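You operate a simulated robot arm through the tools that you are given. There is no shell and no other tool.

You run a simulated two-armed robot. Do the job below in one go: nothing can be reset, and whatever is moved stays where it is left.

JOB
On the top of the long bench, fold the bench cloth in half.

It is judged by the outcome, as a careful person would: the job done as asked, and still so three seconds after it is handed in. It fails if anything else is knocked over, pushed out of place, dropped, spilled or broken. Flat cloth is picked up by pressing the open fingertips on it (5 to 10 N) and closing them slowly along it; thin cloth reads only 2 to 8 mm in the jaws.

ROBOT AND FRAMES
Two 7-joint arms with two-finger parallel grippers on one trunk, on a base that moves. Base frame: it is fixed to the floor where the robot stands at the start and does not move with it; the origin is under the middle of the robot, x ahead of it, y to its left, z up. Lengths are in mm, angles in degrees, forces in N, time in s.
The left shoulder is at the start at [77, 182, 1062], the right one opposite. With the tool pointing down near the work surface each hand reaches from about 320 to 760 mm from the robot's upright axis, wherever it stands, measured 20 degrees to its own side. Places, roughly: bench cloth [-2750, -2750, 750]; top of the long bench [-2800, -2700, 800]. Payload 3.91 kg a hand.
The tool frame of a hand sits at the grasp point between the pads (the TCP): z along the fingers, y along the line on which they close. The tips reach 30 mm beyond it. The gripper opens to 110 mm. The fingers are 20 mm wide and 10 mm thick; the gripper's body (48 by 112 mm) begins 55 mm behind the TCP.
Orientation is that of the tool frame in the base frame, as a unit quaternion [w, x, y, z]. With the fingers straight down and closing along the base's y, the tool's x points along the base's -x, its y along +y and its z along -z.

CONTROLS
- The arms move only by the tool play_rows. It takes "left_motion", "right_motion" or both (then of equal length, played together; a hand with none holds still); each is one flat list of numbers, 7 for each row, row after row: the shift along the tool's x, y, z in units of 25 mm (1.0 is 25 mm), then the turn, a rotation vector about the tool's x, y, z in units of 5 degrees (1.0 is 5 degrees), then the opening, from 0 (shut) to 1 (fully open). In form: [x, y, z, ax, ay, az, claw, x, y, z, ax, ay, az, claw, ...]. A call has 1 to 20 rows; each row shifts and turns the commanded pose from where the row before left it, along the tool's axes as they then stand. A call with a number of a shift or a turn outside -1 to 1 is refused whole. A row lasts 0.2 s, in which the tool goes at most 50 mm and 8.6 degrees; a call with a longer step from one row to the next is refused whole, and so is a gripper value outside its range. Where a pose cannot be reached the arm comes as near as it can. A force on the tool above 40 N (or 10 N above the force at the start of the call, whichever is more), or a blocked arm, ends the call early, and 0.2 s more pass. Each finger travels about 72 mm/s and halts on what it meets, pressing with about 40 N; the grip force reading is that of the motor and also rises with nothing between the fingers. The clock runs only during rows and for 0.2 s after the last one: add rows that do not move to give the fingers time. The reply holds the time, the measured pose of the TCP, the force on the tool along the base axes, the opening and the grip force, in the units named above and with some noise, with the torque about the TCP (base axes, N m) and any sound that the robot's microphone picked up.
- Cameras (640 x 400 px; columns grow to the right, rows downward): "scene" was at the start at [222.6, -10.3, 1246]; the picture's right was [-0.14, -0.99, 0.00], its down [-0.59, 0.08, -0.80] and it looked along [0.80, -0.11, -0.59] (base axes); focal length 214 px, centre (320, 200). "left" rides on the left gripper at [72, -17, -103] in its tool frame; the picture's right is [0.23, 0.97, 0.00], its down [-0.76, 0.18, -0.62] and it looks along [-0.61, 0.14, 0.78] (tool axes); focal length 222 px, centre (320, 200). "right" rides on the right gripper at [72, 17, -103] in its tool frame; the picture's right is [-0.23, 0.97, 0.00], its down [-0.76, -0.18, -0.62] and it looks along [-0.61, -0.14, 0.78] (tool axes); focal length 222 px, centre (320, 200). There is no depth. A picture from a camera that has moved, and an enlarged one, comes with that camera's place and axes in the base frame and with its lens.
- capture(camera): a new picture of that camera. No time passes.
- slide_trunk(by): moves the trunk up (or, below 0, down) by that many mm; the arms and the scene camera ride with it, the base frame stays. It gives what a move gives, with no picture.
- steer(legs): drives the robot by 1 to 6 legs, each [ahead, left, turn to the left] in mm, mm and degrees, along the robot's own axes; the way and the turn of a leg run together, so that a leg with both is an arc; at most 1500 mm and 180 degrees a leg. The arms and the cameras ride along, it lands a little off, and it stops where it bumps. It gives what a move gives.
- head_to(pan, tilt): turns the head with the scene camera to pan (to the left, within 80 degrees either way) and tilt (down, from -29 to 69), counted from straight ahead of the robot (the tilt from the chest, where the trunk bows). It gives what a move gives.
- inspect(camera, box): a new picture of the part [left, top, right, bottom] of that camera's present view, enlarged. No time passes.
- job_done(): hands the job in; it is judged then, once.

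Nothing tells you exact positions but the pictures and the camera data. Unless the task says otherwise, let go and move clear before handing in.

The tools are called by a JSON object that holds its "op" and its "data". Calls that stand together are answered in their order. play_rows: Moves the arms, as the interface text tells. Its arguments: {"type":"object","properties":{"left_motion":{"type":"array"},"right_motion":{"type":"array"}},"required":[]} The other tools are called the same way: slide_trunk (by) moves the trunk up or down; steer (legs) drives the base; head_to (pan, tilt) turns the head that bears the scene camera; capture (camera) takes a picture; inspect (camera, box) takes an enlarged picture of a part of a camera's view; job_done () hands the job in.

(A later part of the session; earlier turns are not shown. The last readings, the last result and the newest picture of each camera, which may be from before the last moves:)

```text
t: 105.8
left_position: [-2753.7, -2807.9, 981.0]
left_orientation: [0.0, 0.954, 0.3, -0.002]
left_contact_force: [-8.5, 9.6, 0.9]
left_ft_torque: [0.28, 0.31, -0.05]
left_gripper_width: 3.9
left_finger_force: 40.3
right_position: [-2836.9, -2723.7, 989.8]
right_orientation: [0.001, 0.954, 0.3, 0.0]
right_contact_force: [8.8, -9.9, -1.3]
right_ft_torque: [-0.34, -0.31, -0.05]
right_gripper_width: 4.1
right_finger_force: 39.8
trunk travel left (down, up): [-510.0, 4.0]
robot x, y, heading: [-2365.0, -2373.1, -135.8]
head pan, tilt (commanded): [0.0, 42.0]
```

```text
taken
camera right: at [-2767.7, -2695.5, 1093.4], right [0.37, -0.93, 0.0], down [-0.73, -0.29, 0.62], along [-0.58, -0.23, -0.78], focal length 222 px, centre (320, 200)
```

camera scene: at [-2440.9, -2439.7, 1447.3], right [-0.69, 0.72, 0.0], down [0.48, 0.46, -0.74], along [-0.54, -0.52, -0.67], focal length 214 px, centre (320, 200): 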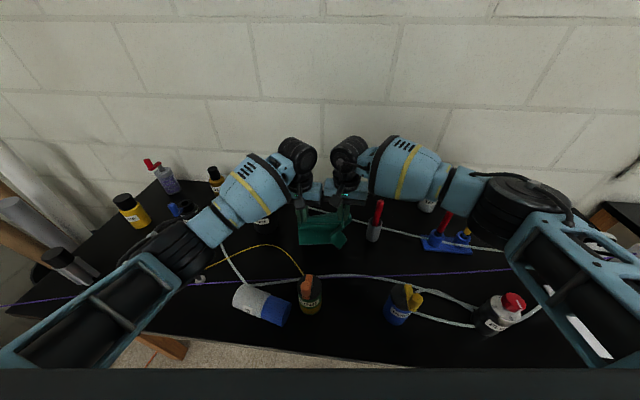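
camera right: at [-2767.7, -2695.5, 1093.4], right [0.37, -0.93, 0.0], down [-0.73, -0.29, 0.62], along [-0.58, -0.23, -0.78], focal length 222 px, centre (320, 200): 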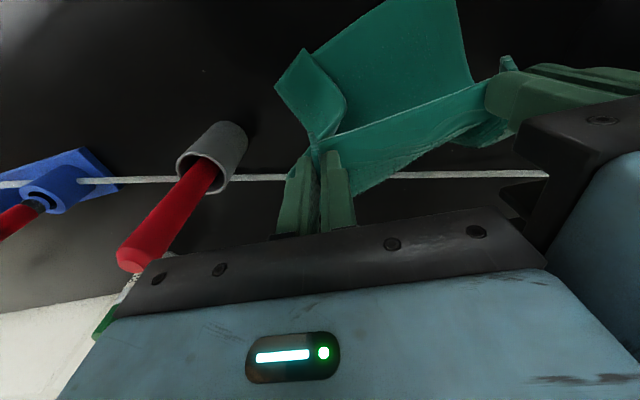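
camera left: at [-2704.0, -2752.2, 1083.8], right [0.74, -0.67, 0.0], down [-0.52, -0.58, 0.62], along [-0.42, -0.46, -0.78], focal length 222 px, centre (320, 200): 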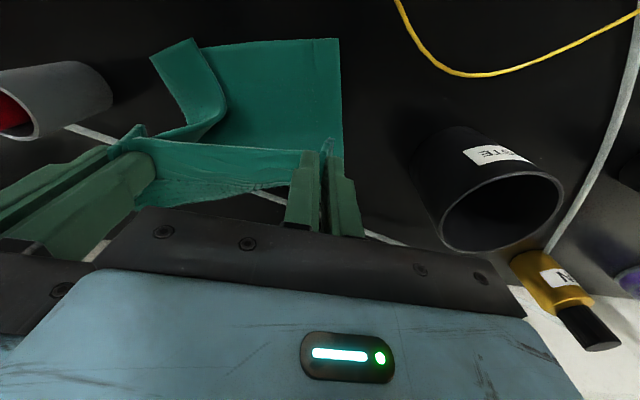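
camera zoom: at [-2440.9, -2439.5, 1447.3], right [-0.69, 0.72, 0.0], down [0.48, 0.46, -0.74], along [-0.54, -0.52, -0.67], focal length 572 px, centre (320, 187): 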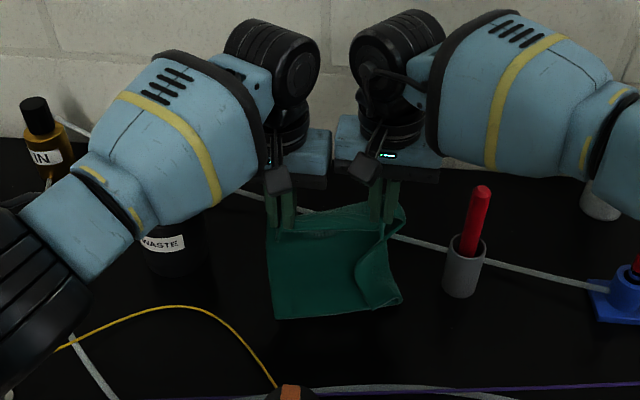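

Most of the cloth now trails well, but a wave stays near its right side because the right corner touches first. I'll lift again, start further back, hold the left hand ~16 mm lower so the edge lands evenly, and drag it lightly before lowering.

{"op": "play_rows", "data": {"left_motion": [0, 0, -0.8, 0, 0, 0, 0, 0, 0, -0.8, 0, 0, 0, 0, 0.4, 0, -0.8, 0, 0, 0, 0, 0.6, 0, -0.8, 0, 0, 0, 0, 0.6, 0, -0.8, 0, 0, 0, 0, 0.57, 0, 0, 0, 0, 0, 0, 0.57, 0, 0, 0, 0, 0, 0, 0.57, 0, 0, 0, 0, 0, 0, 0.57, 0, 0, 0, 0, 0, 0, 0.57, 0, 0, 0, 0, 0, 0, 0.57, 0, 0, 0, 0, 0, 0, 0.57, 0, 0, 0, 0, 0, 0, 0.57, 0, 0, 0, 0, 0, 0, 0, 0, 0, 0, 0, 0, 0, 0, 0, 0, 0, 0, 0, 0, 0, 0, 0, 0, 0, 0, 0, 0, 0, 0, 0, 0, 0, 0, 0, 0, 0, 0, 0, 0, 0, 0, 0, 0, 0, 0, 0, 0, 0, 0], "right_motion": [0, 0, -0.8, 0, 0, 0, 0, 0, 0, -0.8, 0, 0, 0, 0, 0.4, 0, -0.8, 0, 0, 0, 0, 0.6, 0, -0.8, 0, 0, 0, 0, 0.6, 0, -0.8, 0, 0, 0, 0, 0.57, 0, 0, 0, 0, 0, 0, 0.57, 0, 0, 0, 0, 0, 0, 0.57, 0, 0, 0, 0, 0, 0, 0.57, 0, 0, 0, 0, 0, 0, 0.57, 0, 0, 0, 0, 0, 0, 0.57, 0, 0, 0, 0, 0, 0, 0.57, 0, 0, 0, 0, 0, 0, 0.57, 0, 0, 0, 0, 0, 0, 0, 0, 0, 0, 0, 0, 0, 0, 0, 0, 0, 0, 0, 0, 0, 0, 0, 0, 0, 0, 0, 0, 0, 0, 0, 0, 0, 0, 0, 0, 0, 0, 0, 0, 0, 0, 0, 0, 0, 0, 0, 0, 0, 0]}}

{"op": "inspect", "data": {"camera": "scene", "box": [220, 130, 420, 280]}}

{"op": "capture", "data": {"camera": "scene"}}

```text
refused: motion must hold 7 numbers for each row
```

```text
2.67 times, centred on (320, 205) of scene
camera zoom: at [-2440.9, -2439.5, 1447.3], right [-0.69, 0.72, 0.0], down [0.48, 0.46, -0.74], along [-0.54, -0.52, -0.67], focal length 572 px, centre (320, 187)
```

zoom: 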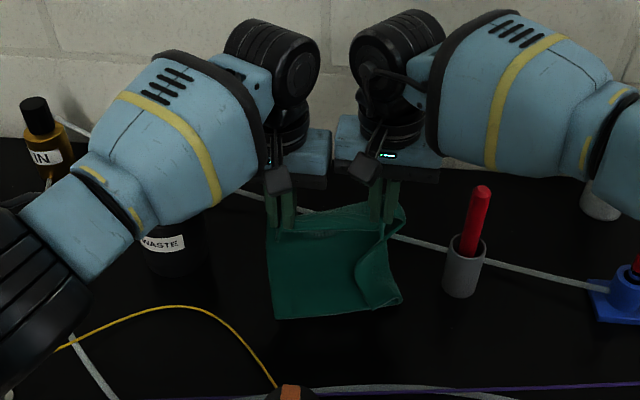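

```text
taken
camera scene: at [-2440.9, -2439.5, 1447.3], right [-0.69, 0.72, 0.0], down [0.48, 0.46, -0.74], along [-0.54, -0.52, -0.67], focal length 214 px, centre (320, 200)
```

scene: 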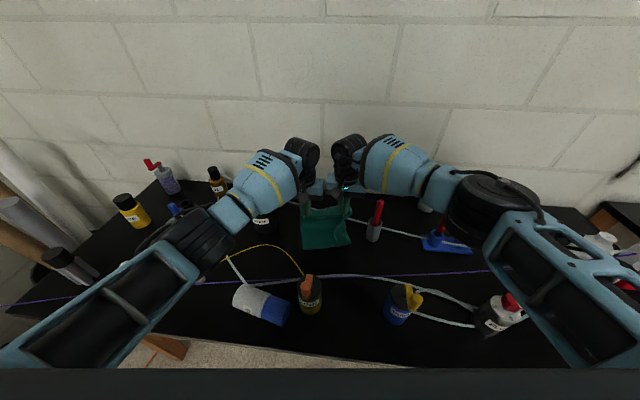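

That call was refused because of a miscounted list (nothing moved). I send the same lift-and-retreat again with the rows counted.

{"op": "play_rows", "data": {"left_motion": [0, 0, -0.8, 0, 0, 0, 0, 0, 0, -0.8, 0, 0, 0, 0, 0.4, 0, -0.8, 0, 0, 0, 0, 0.6, 0, -0.8, 0, 0, 0, 0, 0.6, 0, -0.8, 0, 0, 0, 0, 0.57, 0, 0, 0, 0, 0, 0, 0.57, 0, 0, 0, 0, 0, 0, 0.57, 0, 0, 0, 0, 0, 0, 0.57, 0, 0, 0, 0, 0, 0, 0.57, 0, 0, 0, 0, 0, 0, 0.57, 0, 0, 0, 0, 0, 0, 0.57, 0, 0, 0, 0, 0, 0, 0.57, 0, 0, 0, 0, 0, 0, 0, 0, 0, 0, 0, 0, 0, 0, 0, 0, 0, 0, 0, 0, 0, 0, 0, 0, 0, 0, 0, 0, 0, 0, 0, 0, 0, 0, 0, 0, 0, 0, 0, 0, 0], "right_motion": [0, 0, -0.8, 0, 0, 0, 0, 0, 0, -0.8, 0, 0, 0, 0, 0.4, 0, -0.8, 0, 0, 0, 0, 0.6, 0, -0.8, 0, 0, 0, 0, 0.6, 0, -0.8, 0, 0, 0, 0, 0.57, 0, 0, 0, 0, 0, 0, 0.57, 0, 0, 0, 0, 0, 0, 0.57, 0, 0, 0, 0, 0, 0, 0.57, 0, 0, 0, 0, 0, 0, 0.57, 0, 0, 0, 0, 0, 0, 0.57, 0, 0, 0, 0, 0, 0, 0.57, 0, 0, 0, 0, 0, 0, 0.57, 0, 0, 0, 0, 0, 0, 0, 0, 0, 0, 0, 0, 0, 0, 0, 0, 0, 0, 0, 0, 0, 0, 0, 0, 0, 0, 0, 0, 0, 0, 0, 0, 0, 0, 0, 0, 0, 0, 0, 0, 0]}}

{"op": "inspect", "data": {"camera": "scene", "box": [220, 130, 420, 280]}}

{"op": "capture", "data": {"camera": "left"}}

{"op": "capture", "data": {"camera": "right"}}

```text
t: 109.6
left_position: [-2628.3, -2720.4, 1079.3]
left_orientation: [-0.001, 0.954, 0.3, -0.001]
left_contact_force: [-11.9, 13.9, 2.0]
left_ft_torque: [0.39, 0.39, -0.11]
left_gripper_width: 3.9
left_finger_force: 39.7
right_position: [-2711.6, -2635.2, 1088.7]
right_orientation: [0.002, 0.954, 0.299, 0.0]
right_contact_force: [10.7, -12.8, -2.4]
right_ft_torque: [-0.43, -0.37, -0.01]
right_gripper_width: 4.0
right_finger_force: 39.7
trunk travel left (down, up): [-510.0, 4.0]
robot x, y, heading: [-2368.4, -2374.6, -135.8]
head pan, tilt (commanded): [0.0, 42.0]
```

```text
2.67 times, centred on (320, 205) of scene
camera zoom: at [-2441.3, -2439.8, 1447.3], right [-0.69, 0.72, 0.0], down [0.48, 0.46, -0.74], along [-0.54, -0.52, -0.67], focal length 572 px, centre (320, 187)
```

zoom: 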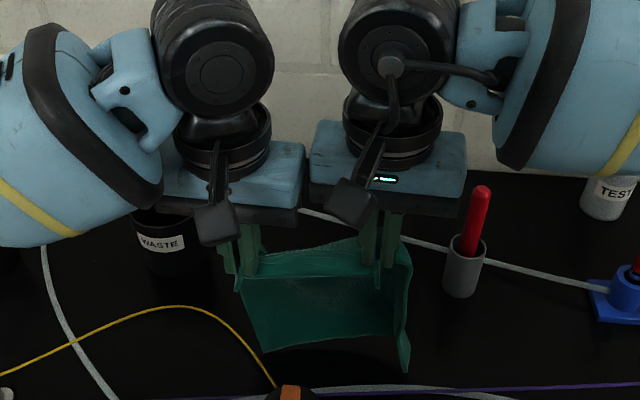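

```text
taken
camera left: at [-2579.3, -2665.4, 1181.8], right [0.74, -0.67, 0.0], down [-0.52, -0.58, 0.62], along [-0.42, -0.46, -0.78], focal length 222 px, centre (320, 200)
```

left: 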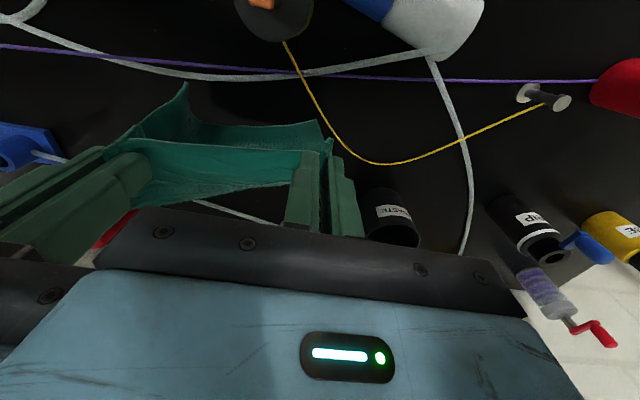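

```text
taken
camera right: at [-2643.5, -2607.6, 1193.1], right [0.37, -0.93, 0.0], down [-0.73, -0.29, 0.62], along [-0.58, -0.23, -0.78], focal length 222 px, centre (320, 200)
```

right: 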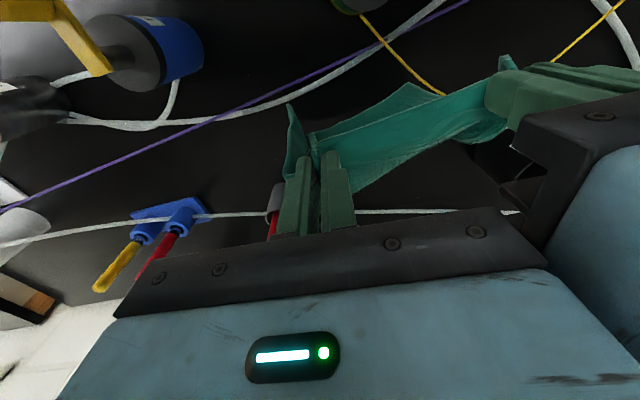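

The strip right of the right-hand pinch hangs turned toward me. I'll swing the hands right and then sweep left and forward while the lower edge drags, so that this strip is drawn out flat to the right.

{"op": "play_rows", "data": {"left_motion": [0, -0.5, 0.15, 0, 0, 0, 0, 0, -0.5, 0.15, 0, 0, 0, 0, 0, -0.5, 0.15, 0, 0, 0, 0, 0, -0.5, 0.15, 0, 0, 0, 0, 0, 0, 0, 0, 0, 0, 0, 0, 0, 0, 0, 0, 0, 0, -0.4, 0.3, 0.2, 0, 0, 0, 0, -0.4, 0.3, 0.2, 0, 0, 0, 0, -0.4, 0.3, 0.2, 0, 0, 0, 0, -0.5, 0.3, 0.05, 0, 0, 0, 0, -0.5, 0.3, 0.05, 0, 0, 0, 0, -0.5, 0.3, 0.05, 0, 0, 0, 0, -0.5, 0.3, 0.05, 0, 0, 0, 0, -0.5, 0.3, 0.05, 0, 0, 0, 0, -0.5, 0.3, 0.05, 0, 0, 0, 0], "right_motion": [0, -0.5, 0.15, 0, 0, 0, 0, 0, -0.5, 0.15, 0, 0, 0, 0, 0, -0.5, 0.15, 0, 0, 0, 0, 0, -0.5, 0.15, 0, 0, 0, 0, 0, 0, 0, 0, 0, 0, 0, 0, 0, 0, 0, 0, 0, 0, -0.4, 0.3, 0.15, 0, 0, 0, 0, -0.4, 0.3, 0.15, 0, 0, 0, 0, -0.4, 0.3, 0.15, 0, 0, 0, 0, -0.5, 0.3, 0.05, 0, 0, 0, 0, -0.5, 0.3, 0.05, 0, 0, 0, 0, -0.5, 0.3, 0.05, 0, 0, 0, 0, -0.5, 0.3, 0.05, 0, 0, 0, 0, -0.5, 0.3, 0.05, 0, 0, 0, 0, -0.5, 0.3, 0.05, 0, 0, 0, 0]}}

{"op": "inspect", "data": {"camera": "scene", "box": [220, 130, 420, 280]}}

{"op": "capture", "data": {"camera": "left"}}

{"op": "capture", "data": {"camera": "right"}}

```text
t: 112.8
left_position: [-2704.3, -2794.4, 1042.0]
left_orientation: [-0.001, 0.954, 0.299, 0.0]
left_contact_force: [-13.3, 15.0, 1.5]
left_ft_torque: [0.49, 0.42, -0.16]
left_gripper_width: 4.0
left_finger_force: 40.6
right_position: [-2788.5, -2710.4, 1054.3]
right_orientation: [0.002, 0.954, 0.299, 0.001]
right_contact_force: [13.8, -14.3, -3.1]
right_ft_torque: [-0.43, -0.42, -0.04]
right_gripper_width: 4.2
right_finger_force: 39.6
trunk travel left (down, up): [-510.0, 4.0]
robot x, y, heading: [-2367.7, -2375.3, -136.4]
head pan, tilt (commanded): [0.0, 42.0]
```

```text
2.67 times, centred on (320, 205) of scene
camera zoom: at [-2441.4, -2440.5, 1447.2], right [-0.69, 0.72, 0.0], down [0.48, 0.46, -0.74], along [-0.54, -0.52, -0.67], focal length 572 px, centre (320, 187)
```

zoom: 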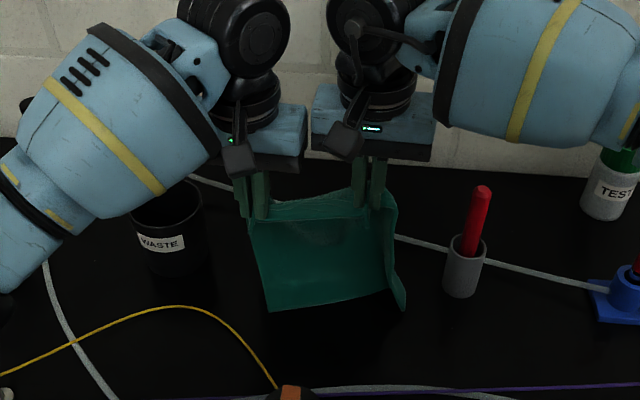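

```text
taken
camera left: at [-2655.1, -2740.0, 1145.0], right [0.74, -0.67, 0.0], down [-0.52, -0.58, 0.62], along [-0.42, -0.46, -0.78], focal length 222 px, centre (320, 200)
```

left: 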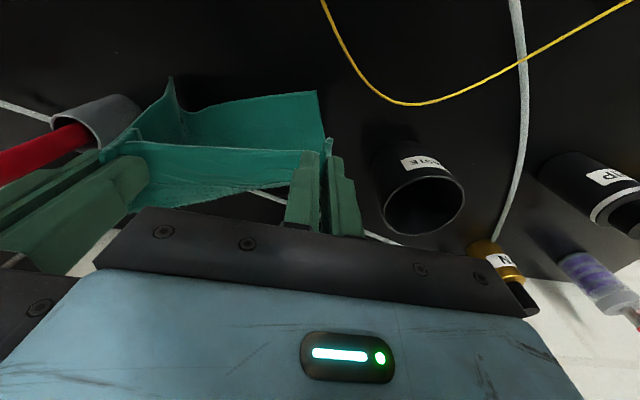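

```text
taken
camera right: at [-2720.1, -2682.3, 1159.1], right [0.37, -0.93, 0.0], down [-0.73, -0.29, 0.62], along [-0.58, -0.23, -0.78], focal length 222 px, centre (320, 200)
```

right: 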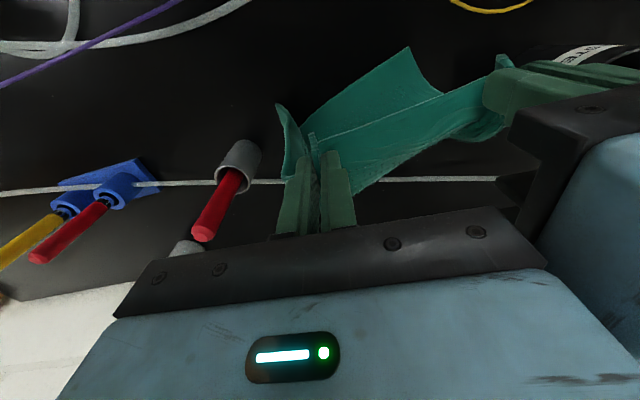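

The right strip still stands out toward me. I'll lift a little, go right and back, then lower with a pure leftward sweep so this strip is dragged open to the right on the bench.

{"op": "play_rows", "data": {"left_motion": [0.3, -0.5, -0.5, 0, 0, 0, 0, 0.4, -0.5, -0.5, 0, 0, 0, 0, 0.4, -0.5, 0, 0, 0, 0, 0, 0.4, -0.5, 0, 0, 0, 0, 0, 0, -0.5, 0, 0, 0, 0, 0, 0, 0, 0, 0, 0, 0, 0, 0, 0, 0, 0, 0, 0, 0, 0, 0, 0, 0, 0, 0, 0, 0, 0.3, 0.5, 0, 0, 0, 0, 0, 0.3, 0.5, 0, 0, 0, 0, 0, 0.4, 0.4, 0, 0, 0, 0, 0, 0.5, 0.2, 0, 0, 0, 0, 0, 0.5, 0.2, 0, 0, 0, 0, 0, 0.5, 0.2, 0, 0, 0, 0, 0, 0.5, 0.2, 0, 0, 0, 0], "right_motion": [0.3, -0.5, -0.5, 0, 0, 0, 0, 0.4, -0.5, -0.5, 0, 0, 0, 0, 0.4, -0.5, 0, 0, 0, 0, 0, 0.4, -0.5, 0, 0, 0, 0, 0, 0, -0.5, 0, 0, 0, 0, 0, 0, 0, 0, 0, 0, 0, 0, 0, 0, 0, 0, 0, 0, 0, 0, 0, 0, 0, 0, 0, 0, 0, 0.3, 0.5, 0, 0, 0, 0, 0, 0.3, 0.5, 0, 0, 0, 0, 0, 0.4, 0.4, 0, 0, 0, 0, 0, 0.5, 0.2, 0, 0, 0, 0, 0, 0.5, 0.2, 0, 0, 0, 0, 0, 0.5, 0.2, 0, 0, 0, 0, 0, 0.5, 0.2, 0, 0, 0, 0]}}

{"op": "inspect", "data": {"camera": "scene", "box": [220, 130, 420, 280]}}

{"op": "capture", "data": {"camera": "left"}}

{"op": "capture", "data": {"camera": "right"}}

```text
t: 116.0
left_position: [-2666.1, -2783.9, 1013.3]
left_orientation: [-0.001, 0.954, 0.299, -0.001]
left_contact_force: [-12.1, 14.6, 2.0]
left_ft_torque: [0.44, 0.41, -0.11]
left_gripper_width: 4.0
left_finger_force: 40.0
right_position: [-2749.5, -2698.7, 1024.7]
right_orientation: [0.0, 0.954, 0.298, 0.0]
right_contact_force: [12.1, -14.3, -1.8]
right_ft_torque: [-0.44, -0.38, -0.02]
right_gripper_width: 4.0
right_finger_force: 40.1
trunk travel left (down, up): [-510.0, 4.0]
robot x, y, heading: [-2370.6, -2374.0, -136.1]
head pan, tilt (commanded): [0.0, 42.0]
```

```text
2.67 times, centred on (320, 205) of scene
camera zoom: at [-2440.9, -2440.5, 1447.2], right [-0.69, 0.72, 0.0], down [0.48, 0.46, -0.74], along [-0.54, -0.52, -0.67], focal length 572 px, centre (320, 187)
```

zoom: 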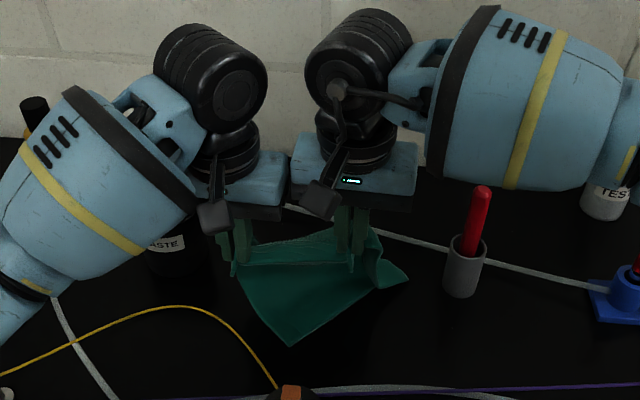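

```text
taken
camera left: at [-2617.4, -2728.8, 1115.9], right [0.74, -0.67, 0.0], down [-0.52, -0.58, 0.62], along [-0.42, -0.46, -0.78], focal length 222 px, centre (320, 200)
```

left: 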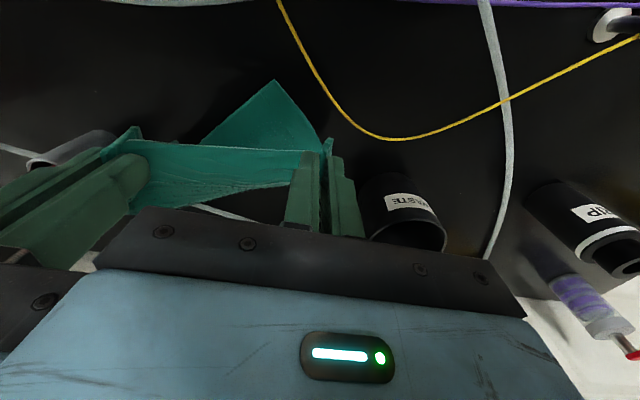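

```text
taken
camera right: at [-2681.6, -2671.0, 1128.6], right [0.37, -0.93, 0.0], down [-0.73, -0.29, 0.62], along [-0.58, -0.23, -0.78], focal length 222 px, centre (320, 200)
```

right: 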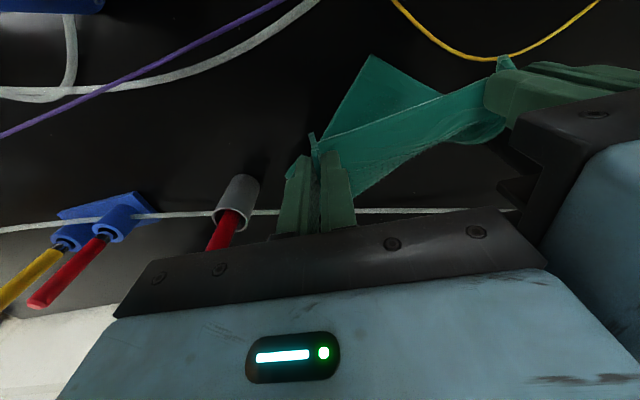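

The sweep opened the strip but twisted the tail, so I need a better right-hand grip nearer the corner. Plan: lift free again, lay the rear part down first, then bring the front edge down onto bare bench in front of it, where the right hand can re-grip close to the corner.

{"op": "play_rows", "data": {"left_motion": [0, -0.2, -0.8, 0, 0, 0, 0, 0, -0.2, -0.8, 0, 0, 0, 0, 0, -0.3, -0.8, 0, 0, 0, 0, 0.3, -0.4, -0.4, 0, 0, 0, 0, 0.4, -0.4, 0, 0, 0, 0, 0, 0.4, -0.3, 0, 0, 0, 0, 0, 0, 0, 0, 0, 0, 0, 0, 0, 0, 0, 0, 0, 0, 0, 0, 0, 0, 0, 0, 0, 0, 0, 0, 0, 0, 0, 0, 0, 0, 0, 0, 0, 0, 0, 0], "right_motion": [0, -0.2, -0.8, 0, 0, 0, 0, 0, -0.2, -0.8, 0, 0, 0, 0, 0, -0.3, -0.8, 0, 0, 0, 0, 0.3, -0.4, -0.4, 0, 0, 0, 0, 0.4, -0.4, 0, 0, 0, 0, 0, 0.4, -0.3, 0, 0, 0, 0, 0, 0, 0, 0, 0, 0, 0, 0, 0, 0, 0, 0, 0, 0, 0, 0, 0, 0, 0, 0, 0, 0, 0, 0, 0, 0, 0, 0, 0, 0, 0, 0, 0, 0, 0, 0]}}

{"op": "inspect", "data": {"camera": "scene", "box": [220, 130, 420, 280]}}

{"op": "capture", "data": {"camera": "right"}}

```text
t: 118.4
left_position: [-2669.6, -2732.1, 1083.0]
left_orientation: [0.0, 0.954, 0.3, -0.001]
left_contact_force: [-12.2, 13.8, 2.2]
left_ft_torque: [0.46, 0.42, -0.11]
left_gripper_width: 3.9
left_finger_force: 39.4
right_position: [-2753.3, -2645.1, 1095.0]
right_orientation: [0.002, 0.954, 0.298, 0.0]
right_contact_force: [12.5, -14.9, -2.3]
right_ft_torque: [-0.49, -0.42, 0.0]
right_gripper_width: 4.1
right_finger_force: 39.8
trunk travel left (down, up): [-510.0, 4.0]
robot x, y, heading: [-2366.1, -2373.5, -136.1]
head pan, tilt (commanded): [0.0, 42.0]
```

```text
2.67 times, centred on (320, 205) of scene
camera zoom: at [-2441.3, -2439.8, 1447.3], right [-0.69, 0.72, 0.0], down [0.48, 0.46, -0.74], along [-0.54, -0.52, -0.67], focal length 572 px, centre (320, 187)
```

zoom: 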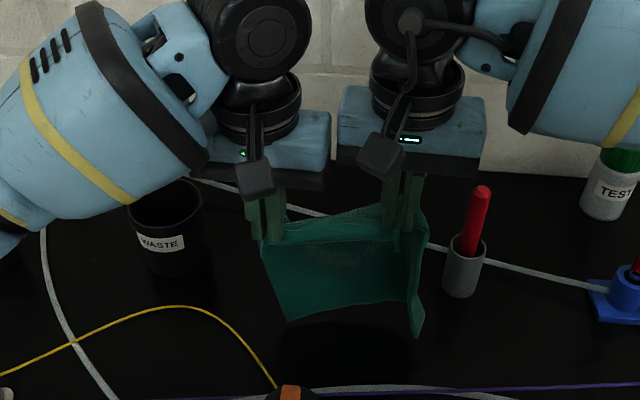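

```text
taken
camera right: at [-2684.9, -2618.5, 1199.9], right [0.37, -0.93, 0.0], down [-0.73, -0.29, 0.62], along [-0.58, -0.23, -0.78], focal length 222 px, centre (320, 200)
```

right: 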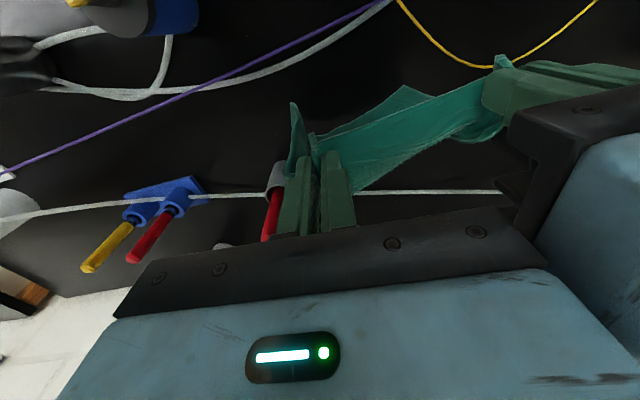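

I now lay the rear part down moving forward, then I'll bring the front edge back toward me.

{"op": "play_rows", "data": {"left_motion": [-0.6, 0, 0.5, 0, 0, 0, 0, -0.6, 0, 0.5, 0, 0, 0, 0, -0.6, 0, 0.5, 0, 0, 0, 0, -0.6, 0, 0.3, 0, 0, 0, 0, -0.6, 0, 0.3, 0, 0, 0, 0, -0.6, 0, 0.5, 0, 0, 0, 0, -0.6, 0, 0.5, 0, 0, 0, 0, -0.6, 0, 0.5, 0, 0, 0, 0, -0.6, 0, 0.5, 0, 0, 0, 0, -0.4, 0, 0.6, 0, 0, 0, 0, -0.3, 0, 0.6, 0, 0, 0, 0], "right_motion": [-0.6, 0, 0.5, 0, 0, 0, 0, -0.6, 0, 0.5, 0, 0, 0, 0, -0.6, 0, 0.5, 0, 0, 0, 0, -0.6, 0, 0.3, 0, 0, 0, 0, -0.6, 0, 0.3, 0, 0, 0, 0, -0.6, 0, 0.5, 0, 0, 0, 0, -0.6, 0, 0.5, 0, 0, 0, 0, -0.6, 0, 0.5, 0, 0, 0, 0, -0.6, 0, 0.5, 0, 0, 0, 0, -0.4, 0, 0.6, 0, 0, 0, 0, -0.3, 0, 0.6, 0, 0, 0, 0]}}

{"op": "inspect", "data": {"camera": "scene", "box": [220, 130, 420, 280]}}

{"op": "capture", "data": {"camera": "left"}}

{"op": "capture", "data": {"camera": "right"}}

```text
t: 120.8
left_position: [-2780.5, -2810.3, 960.1]
left_orientation: [-0.002, 0.955, 0.298, -0.003]
left_contact_force: [-16.4, 14.7, 0.2]
left_ft_torque: [0.46, 0.53, -0.12]
left_gripper_width: 3.9
left_finger_force: 39.9
left hand out of reach, approached as far as the arm can: row 10, 11
right_position: [-2876.3, -2734.5, 963.4]
right_orientation: [0.002, 0.953, 0.302, 0.002]
right_contact_force: [17.0, -15.3, -0.2]
right_ft_torque: [-0.47, -0.52, 0.01]
right_gripper_width: 4.3
right_finger_force: 40.1
trunk travel left (down, up): [-510.0, 4.0]
robot x, y, heading: [-2369.1, -2375.9, -136.0]
head pan, tilt (commanded): [0.0, 42.0]
```

```text
2.67 times, centred on (320, 205) of scene
camera zoom: at [-2441.0, -2440.6, 1447.2], right [-0.69, 0.72, 0.0], down [0.48, 0.46, -0.74], along [-0.54, -0.52, -0.67], focal length 572 px, centre (320, 187)
```

zoom: 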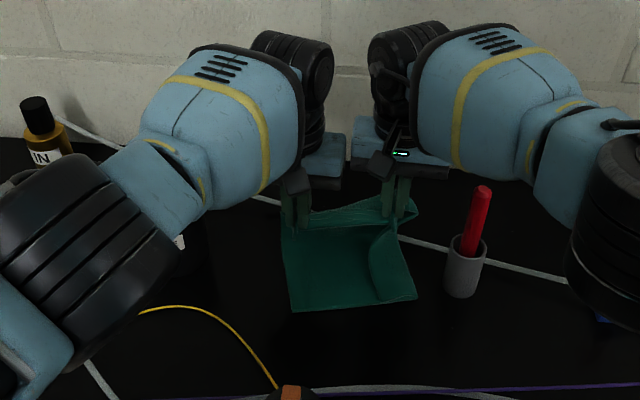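

```text
taken
camera left: at [-2730.4, -2756.1, 1062.8], right [0.74, -0.67, -0.01], down [-0.52, -0.58, 0.62], along [-0.42, -0.46, -0.78], focal length 222 px, centre (320, 200)
```

left: 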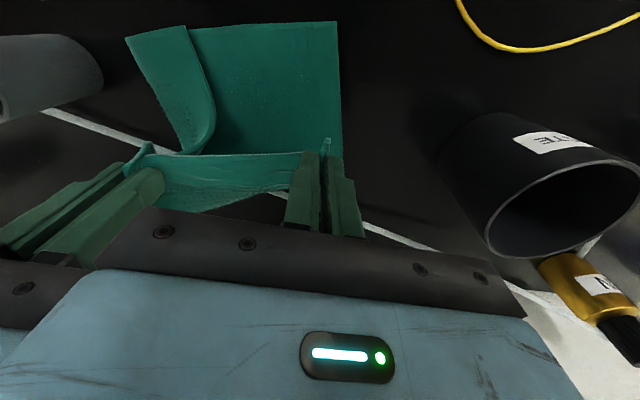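

```text
taken
camera right: at [-2807.3, -2706.6, 1067.0], right [0.37, -0.93, 0.0], down [-0.73, -0.29, 0.62], along [-0.57, -0.24, -0.78], focal length 222 px, centre (320, 200)
```

right: 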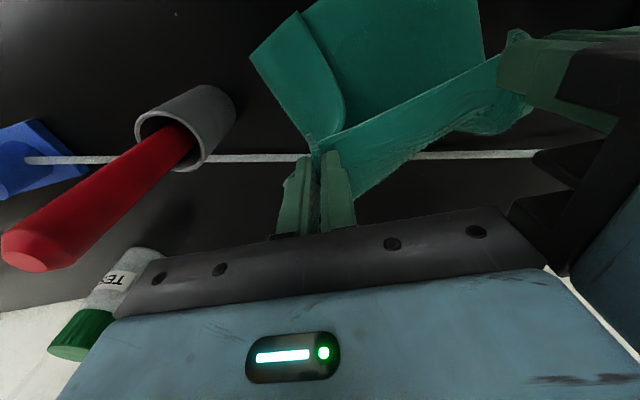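

The lower part is now laid quite straight, only with a pleat on its right. I bring the front edge back toward me, low over it, and down onto bare bench around F ≈ 480.

{"op": "play_rows", "data": {"left_motion": [0.4, 0, 0.2, 0, 0, 0, 0, 0.8, -0.1, 0.3, 0, 0, 0, 0, 0.85, -0.18, 0.32, 0, 0, 0, 0, 0.85, -0.18, 0.32, 0, 0, 0, 0, 0.85, -0.18, 0.32, 0, 0, 0, 0, 0.85, -0.18, 0.32, 0, 0, 0, 0, 0.85, -0.18, 0.32, 0, 0, 0, 0, 0.2, 0, 0.4, 0, 0, 0, 0, 0, 0, 0, 0, 0, 0, 0], "right_motion": [0.4, 0, 0.2, 0, 0, 0, 0, 0.8, -0.1, 0.3, 0, 0, 0, 0, 0.85, -0.18, 0.41, 0, 0, 0, 0, 0.85, -0.18, 0.41, 0, 0, 0, 0, 0.85, -0.18, 0.41, 0, 0, 0, 0, 0.85, -0.18, 0.41, 0, 0, 0, 0, 0.85, -0.18, 0.41, 0, 0, 0, 0, 0.2, 0, 0.4, 0, 0, 0, 0, 0, 0, 0, 0, 0, 0, 0]}}

{"op": "capture", "data": {"camera": "scene"}}

{"op": "inspect", "data": {"camera": "scene", "box": [220, 130, 420, 280]}}

{"op": "capture", "data": {"camera": "left"}}

{"op": "capture", "data": {"camera": "right"}}

```text
t: 122.8
left_position: [-2679.9, -2707.8, 898.1]
left_orientation: [-0.001, 0.954, 0.3, -0.002]
left_contact_force: [-19.5, 16.8, -1.6]
left_ft_torque: [0.5, 0.56, -0.17]
left_gripper_width: 3.8
left_finger_force: 40.1
right_position: [-2774.1, -2632.4, 888.8]
right_orientation: [0.003, 0.954, 0.299, 0.001]
right_contact_force: [19.5, -16.4, 2.3]
right_ft_torque: [-0.56, -0.59, 0.0]
right_gripper_width: 4.2
right_finger_force: 40.1
trunk travel left (down, up): [-510.0, 4.0]
robot x, y, heading: [-2366.9, -2372.2, -136.2]
head pan, tilt (commanded): [0.0, 42.0]
```

```text
taken
camera scene: at [-2441.2, -2439.7, 1447.3], right [-0.69, 0.72, 0.0], down [0.48, 0.46, -0.74], along [-0.54, -0.52, -0.67], focal length 214 px, centre (320, 200)
```

scene: 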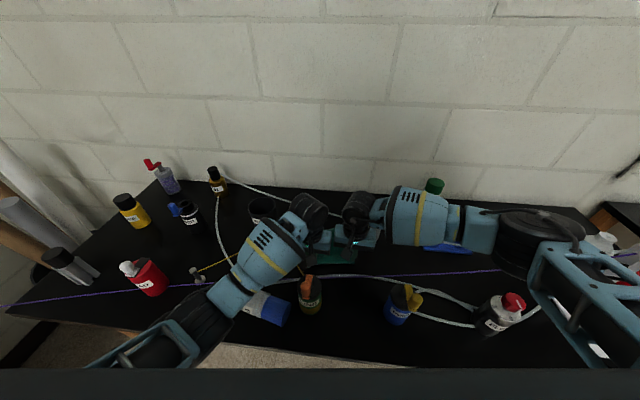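

```text
2.67 times, centred on (320, 205) of scene
camera zoom: at [-2441.2, -2439.7, 1447.3], right [-0.69, 0.72, 0.0], down [0.48, 0.46, -0.74], along [-0.54, -0.52, -0.67], focal length 572 px, centre (320, 187)
```

zoom: 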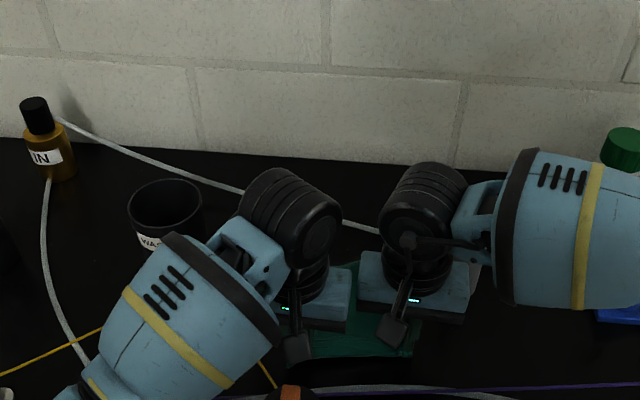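

```text
taken
camera left: at [-2630.0, -2653.9, 999.5], right [0.74, -0.67, -0.01], down [-0.52, -0.58, 0.62], along [-0.42, -0.46, -0.78], focal length 222 px, centre (320, 200)
```

left: 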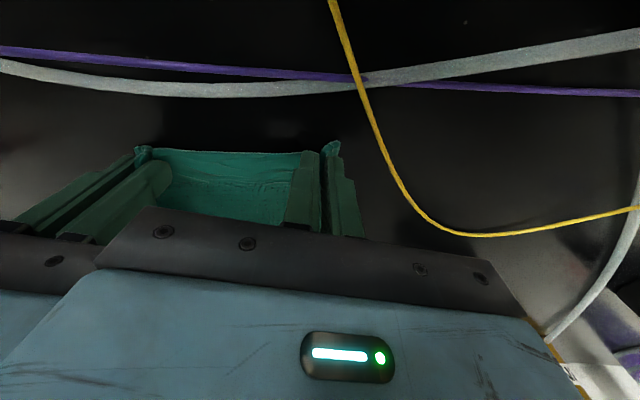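

```text
taken
camera right: at [-2706.4, -2604.7, 993.4], right [0.37, -0.93, 0.0], down [-0.73, -0.29, 0.62], along [-0.58, -0.23, -0.78], focal length 222 px, centre (320, 200)
```

right: 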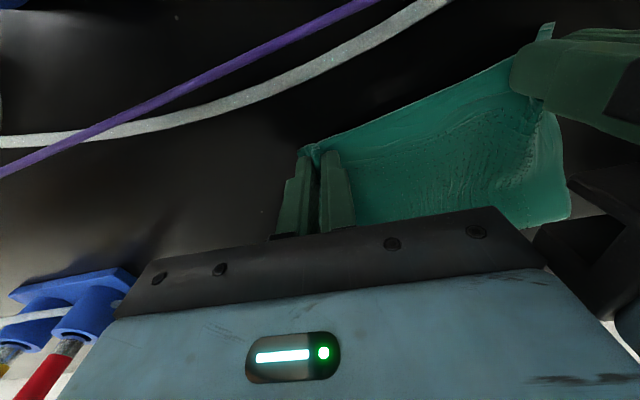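

Both pinches are in fact close to the corners; the trouble is that each pinch gathered about 40 mm of width. The front edge is now on bare bench, so I'll set it down, release, and re-grip with the fingers closing front-to-back instead, which keeps the full width.

{"op": "play_rows", "data": {"left_motion": [-0.25, 0, 0.2, 0, 0, 0, 0, -0.25, 0, 0.25, 0, 0, 0, 0, 0, 0, 0, 0, 0, 0, 0.1, 0, 0, 0, 0, 0, 0, 0.2, 0, 0, 0, 0, 0, 0, 0.3, 0, 0, 0, 0, 0, 0, 0.4, 0, 0, -0.3, 0, 0, 0, 0.4, 0, 0, -0.6, 0, 0, 0, 0.4, 0, 0, -0.8, 0, 0, 0, 0.4], "right_motion": [0, 0, 0.1, 0, 0, 0, 0, 0, 0, 0, 0, 0, 0, 0, 0, 0, 0, 0, 0, 0, 0.1, 0, 0, 0, 0, 0, 0, 0.2, 0, 0, 0, 0, 0, 0, 0.3, 0, 0, 0, 0, 0, 0, 0.4, 0, 0, -0.3, 0, 0, 0, 0.4, 0, 0, -0.6, 0, 0, 0, 0.4, 0, 0, -0.8, 0, 0, 0, 0.4]}}

{"op": "capture", "data": {"camera": "left"}}

{"op": "capture", "data": {"camera": "right"}}

{"op": "head_to", "data": {"pan": 25, "tilt": 50}}

{"op": "capture", "data": {"camera": "scene"}}

```text
t: 124.8
left_position: [-2690.5, -2716.4, 930.0]
left_orientation: [0.001, 0.954, 0.3, -0.001]
left_contact_force: [0.3, -0.4, -0.1]
left_ft_torque: [0.0, -0.01, 0.02]
left_gripper_width: 44.1
left_finger_force: 0.0
right_position: [-2776.5, -2631.6, 930.3]
right_orientation: [0.001, 0.954, 0.299, 0.0]
right_contact_force: [0.0, -0.6, -0.8]
right_ft_torque: [0.02, 0.0, 0.02]
right_gripper_width: 43.7
right_finger_force: 0.0
trunk travel left (down, up): [-510.0, 4.0]
robot x, y, heading: [-2367.5, -2371.9, -136.2]
head pan, tilt (commanded): [0.0, 42.0]
```

```text
taken
camera left: at [-2639.7, -2661.6, 1032.5], right [0.74, -0.67, 0.0], down [-0.52, -0.58, 0.62], along [-0.42, -0.46, -0.78], focal length 222 px, centre (320, 200)
```

left: 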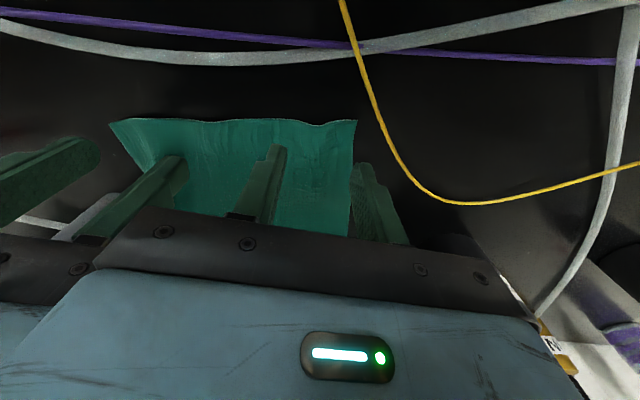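

```text
taken
camera right: at [-2707.7, -2604.1, 1033.9], right [0.37, -0.93, 0.0], down [-0.73, -0.29, 0.62], along [-0.58, -0.23, -0.78], focal length 222 px, centre (320, 200)
```

right: 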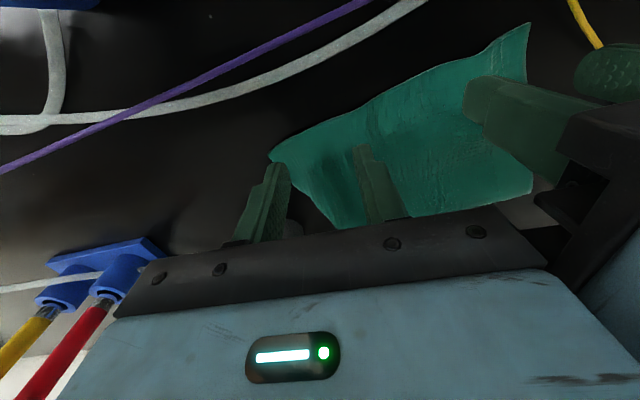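

```text
t: 125.7
left_position: [-2688.9, -2716.1, 929.1]
left_orientation: [0.0, 0.954, 0.299, -0.001]
left_contact_force: [0.5, -0.2, 0.2]
left_ft_torque: [-0.02, 0.02, -0.02]
left_gripper_width: 44.1
left_finger_force: 0.1
right_position: [-2776.8, -2631.8, 929.0]
right_orientation: [0.001, 0.954, 0.299, 0.0]
right_contact_force: [-0.1, 0.0, 0.5]
right_ft_torque: [0.02, -0.02, -0.01]
right_gripper_width: 43.8
right_finger_force: 0.0
trunk travel left (down, up): [-510.0, 4.0]
robot x, y, heading: [-2369.4, -2372.5, -136.1]
head pan, tilt (commanded): [25.0, 50.0]
```

```text
taken
camera scene: at [-2408.9, -2453.7, 1436.0], right [-0.93, 0.36, 0.0], down [0.28, 0.71, -0.64], along [-0.23, -0.6, -0.77], focal length 214 px, centre (320, 200)
```

scene: 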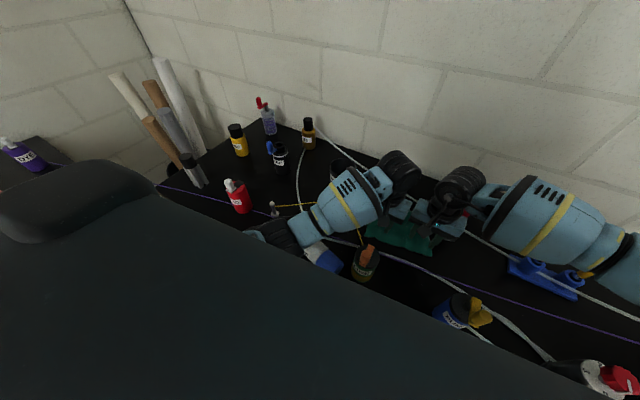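

The cloth is released and the red bottle is upright. I'll raise both hands and spread them a little so I can see the cloth's present state.

{"op": "play_rows", "data": {"left_motion": [0, 0, -0.9, 0, 0, 0, 0.4, 0, 0, -0.9, 0, 0, 0, 0.4, 0, 0.3, -0.9, 0, 0, 0, 0.4, 0, 0.6, -0.9, 0, 0, 0, 0.4, 0, 0.8, -0.9, 0, 0, 0, 0.4, 0, 0.8, -0.9, 0, 0, 0, 0.4, 0, 0.8, -0.6, 0, 0, 0, 0.4], "right_motion": [0, 0, -0.9, 0, 0, 0, 0.4, 0, 0, -0.9, 0, 0, 0, 0.4, 0, -0.3, -0.9, 0, 0, 0, 0.4, 0, -0.6, -0.9, 0, 0, 0, 0.4, 0, -0.8, -0.9, 0, 0, 0, 0.4, 0, -0.8, -0.9, 0, 0, 0, 0.4, 0, -0.8, -0.6, 0, 0, 0, 0.4]}}

{"op": "head_to", "data": {"pan": 0, "tilt": 45}}

{"op": "capture", "data": {"camera": "scene"}}

{"op": "inspect", "data": {"camera": "scene", "box": [230, 150, 410, 270]}}

```text
t: 127.3
left_position: [-2639.7, -2785.5, 1078.8]
left_orientation: [-0.001, 0.954, 0.3, -0.001]
left_contact_force: [0.6, 0.6, -0.4]
left_ft_torque: [-0.01, 0.02, 0.0]
left_gripper_width: 44.1
left_finger_force: 0.0
right_position: [-2825.0, -2564.0, 1080.9]
right_orientation: [0.001, 0.954, 0.299, 0.002]
right_contact_force: [0.2, 0.7, 0.5]
right_ft_torque: [-0.02, 0.03, 0.03]
right_gripper_width: 43.9
right_finger_force: 0.2
trunk travel left (down, up): [-510.0, 4.0]
robot x, y, heading: [-2368.2, -2378.3, -136.3]
head pan, tilt (commanded): [25.0, 50.0]
```

```text
t: 128.2
left_position: [-2640.5, -2784.7, 1077.6]
left_orientation: [-0.001, 0.954, 0.3, -0.001]
left_contact_force: [-0.2, 0.4, -0.4]
left_ft_torque: [0.0, -0.02, -0.03]
left_gripper_width: 44.3
left_finger_force: 0.1
right_position: [-2824.7, -2564.4, 1080.9]
right_orientation: [0.0, 0.955, 0.298, 0.0]
right_contact_force: [-0.3, -0.1, 0.0]
right_ft_torque: [0.02, -0.04, -0.02]
right_gripper_width: 44.2
right_finger_force: 0.1
trunk travel left (down, up): [-510.0, 4.0]
robot x, y, heading: [-2369.2, -2375.0, -136.1]
head pan, tilt (commanded): [0.0, 45.0]
```

```text
taken
camera scene: at [-2439.5, -2438.3, 1442.9], right [-0.69, 0.72, 0.0], down [0.51, 0.49, -0.71], along [-0.51, -0.49, -0.71], focal length 214 px, centre (320, 200)
```

scene: 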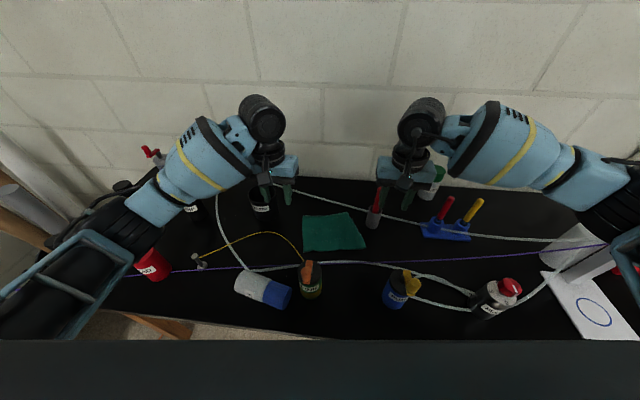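

```text
3.33 times, centred on (320, 210) of scene
camera zoom: at [-2439.5, -2438.3, 1442.9], right [-0.69, 0.72, 0.0], down [0.51, 0.49, -0.71], along [-0.51, -0.49, -0.71], focal length 715 px, centre (320, 167)
```

zoom: 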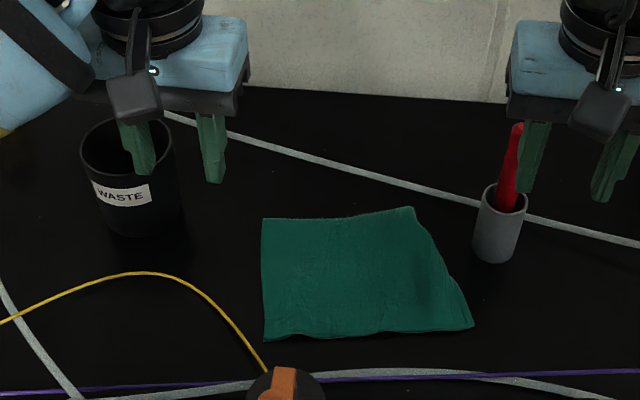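

Very useful: the cloth now lies folded in the clear area in front of the tube, but the upper layer is deeper (~150 mm) than the lower (~97 mm). Let me look closely at it from all cameras before refining.

{"op": "inspect", "data": {"camera": "scene", "box": [290, 200, 380, 260]}}

{"op": "capture", "data": {"camera": "left"}}

{"op": "capture", "data": {"camera": "right"}}

```text
6.67 times, centred on (335, 230) of scene
camera zoom: at [-2439.5, -2438.3, 1442.9], right [-0.69, 0.72, 0.0], down [0.51, 0.49, -0.71], along [-0.51, -0.49, -0.71], focal length 1430 px, centre (220, 0)
```

zoom: 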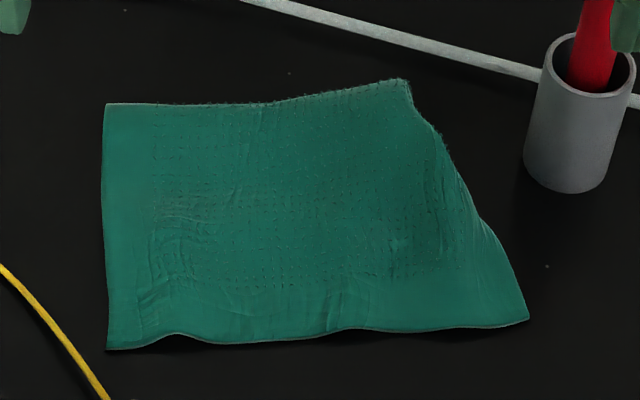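

```text
taken
camera left: at [-2591.5, -2729.6, 1180.7], right [0.74, -0.67, 0.0], down [-0.52, -0.58, 0.62], along [-0.42, -0.46, -0.78], focal length 222 px, centre (320, 200)
```

left: 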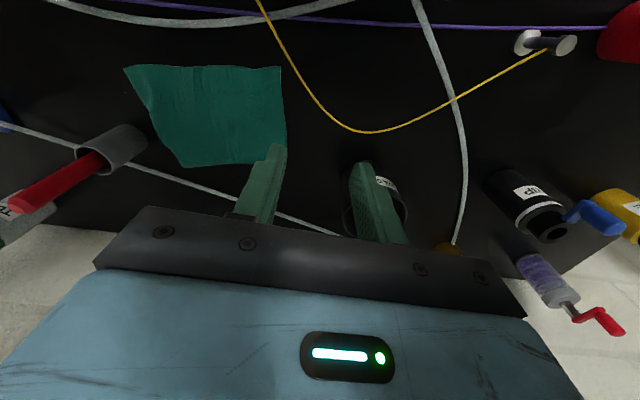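

```text
taken
camera right: at [-2756.1, -2537.2, 1183.9], right [0.37, -0.93, 0.0], down [-0.73, -0.29, 0.62], along [-0.58, -0.23, -0.78], focal length 222 px, centre (320, 200)
```

right: 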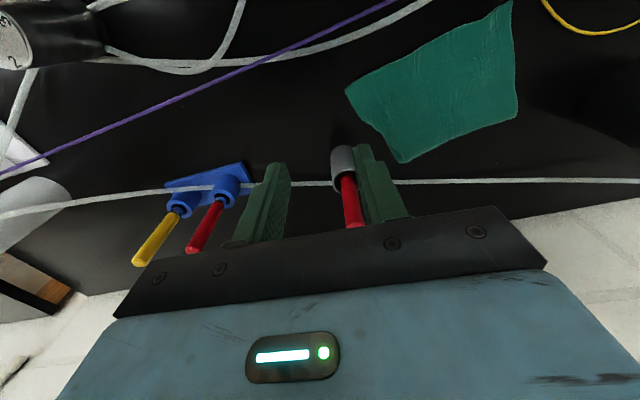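

The stack is nearly half size but uneven, and its right side is tucked in. I'll re-grip the upper front edge at both corners with the hands turned 90° (closing front-to-back), so first I rotate both hands at this safe height.

{"op": "play_rows", "data": {"left_motion": [0, 0, 0, 0, 0, 0.842, 0.3, 0, 0, 0, 0, 0, 0.842, 0.3, 0, 0, 0, 0, 0, 0.842, 0.3, 0, 0, 0, 0, 0, 0.842, 0.3, 0, 0, 0, 0, 0, 0.842, 0.3, 0, 0, 0, 0, 0, 0.842, 0.3, 0, 0, 0, 0, 0, 0.842, 0.3, 0, 0, 0, 0, 0, 0.842, 0.3, 0, 0, 0, 0, 0, 0.842, 0.3, 0, 0, 0, 0, 0, 0.842, 0.3, 0, 0, 0, 0, 0, 0.842, 0.3, 0, 0, 0, 0, 0, 0.842, 0.3, 0, 0, 0, 0, 0, 0.842, 0.3, 0, 0, 0, 0, 0, 0.842, 0.3, 0, 0, 0, 0, 0, 0.842, 0.3, 0, 0, 0, 0, 0, 0.842, 0.3, 0, 0, 0, 0, 0, 0.842, 0.3, 0, 0, 0, 0, 0, 0.842, 0.3, 0, 0, 0, 0, 0, 0.842, 0.3], "right_motion": [0, 0, 0, 0, 0, -1, 0.3, 0, 0, 0, 0, 0, -1, 0.3, 0, 0, 0, 0, 0, -1, 0.3, 0, 0, 0, 0, 0, -1, 0.3, 0, 0, 0, 0, 0, -1, 0.3, 0, 0, 0, 0, 0, -1, 0.3, 0, 0, 0, 0, 0, -1, 0.3, 0, 0, 0, 0, 0, -1, 0.3, 0, 0, 0, 0, 0, -1, 0.3, 0, 0, 0, 0, 0, -1, 0.3, 0, 0, 0, 0, 0, -1, 0.3, 0, 0, 0, 0, 0, -1, 0.3, 0, 0, 0, 0, 0, -1, 0.3, 0, 0, 0, 0, 0, -1, 0.3, 0, 0, 0, 0, 0, -1, 0.3, 0, 0, 0, 0, 0, -1, 0.3, 0, 0, 0, 0, 0, -1, 0.3, 0, 0, 0, 0, 0, -1, 0.3, 0, 0, 0, 0, 0, -1, 0.3]}}

{"op": "capture", "data": {"camera": "scene"}}

{"op": "capture", "data": {"camera": "left"}}

{"op": "capture", "data": {"camera": "right"}}

```text
t: 132.2
left_position: [-2640.5, -2784.0, 1078.5]
left_orientation: [0.001, 0.924, -0.383, -0.001]
left_contact_force: [0.0, -0.2, 0.6]
left_ft_torque: [0.0, 0.04, -0.03]
left_gripper_width: 32.8
left_finger_force: 0.0
right_position: [-2824.4, -2563.6, 1079.3]
right_orientation: [0.0, 0.661, 0.751, 0.0]
right_contact_force: [0.2, 0.5, 0.1]
right_ft_torque: [-0.02, 0.02, 0.01]
right_gripper_width: 33.1
right_finger_force: 0.0
right hand out of reach, approached as far as the arm can: row 14, 15, 16, 17, 18, 19
trunk travel left (down, up): [-510.0, 4.0]
robot x, y, heading: [-2365.5, -2375.1, -136.0]
head pan, tilt (commanded): [0.0, 45.0]
```

```text
taken
camera scene: at [-2439.6, -2438.3, 1442.9], right [-0.69, 0.72, 0.0], down [0.51, 0.49, -0.71], along [-0.51, -0.49, -0.71], focal length 214 px, centre (320, 200)
```

scene: 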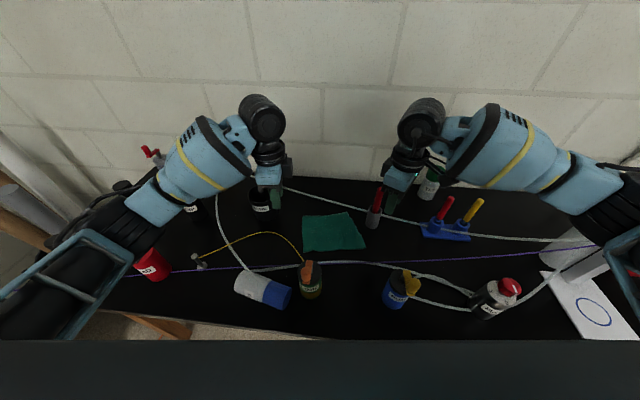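

```text
taken
camera left: at [-2578.8, -2824.3, 1181.4], right [-0.53, -0.85, 0.0], down [-0.66, 0.41, 0.62], along [-0.53, 0.33, -0.78], focal length 222 px, centre (320, 200)
```

left: 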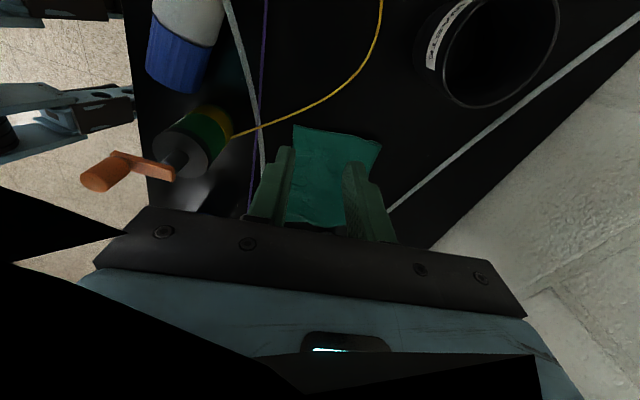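

```text
taken
camera right: at [-2816.8, -2489.9, 1183.6], right [0.99, -0.1, 0.0], down [-0.08, -0.78, 0.62], along [-0.06, -0.62, -0.78], focal length 222 px, centre (320, 200)
```

right: 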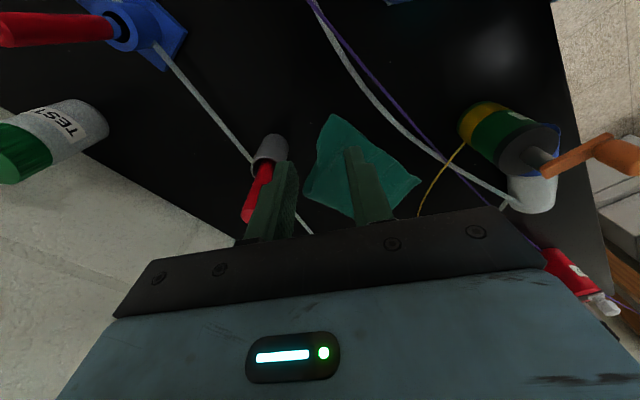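

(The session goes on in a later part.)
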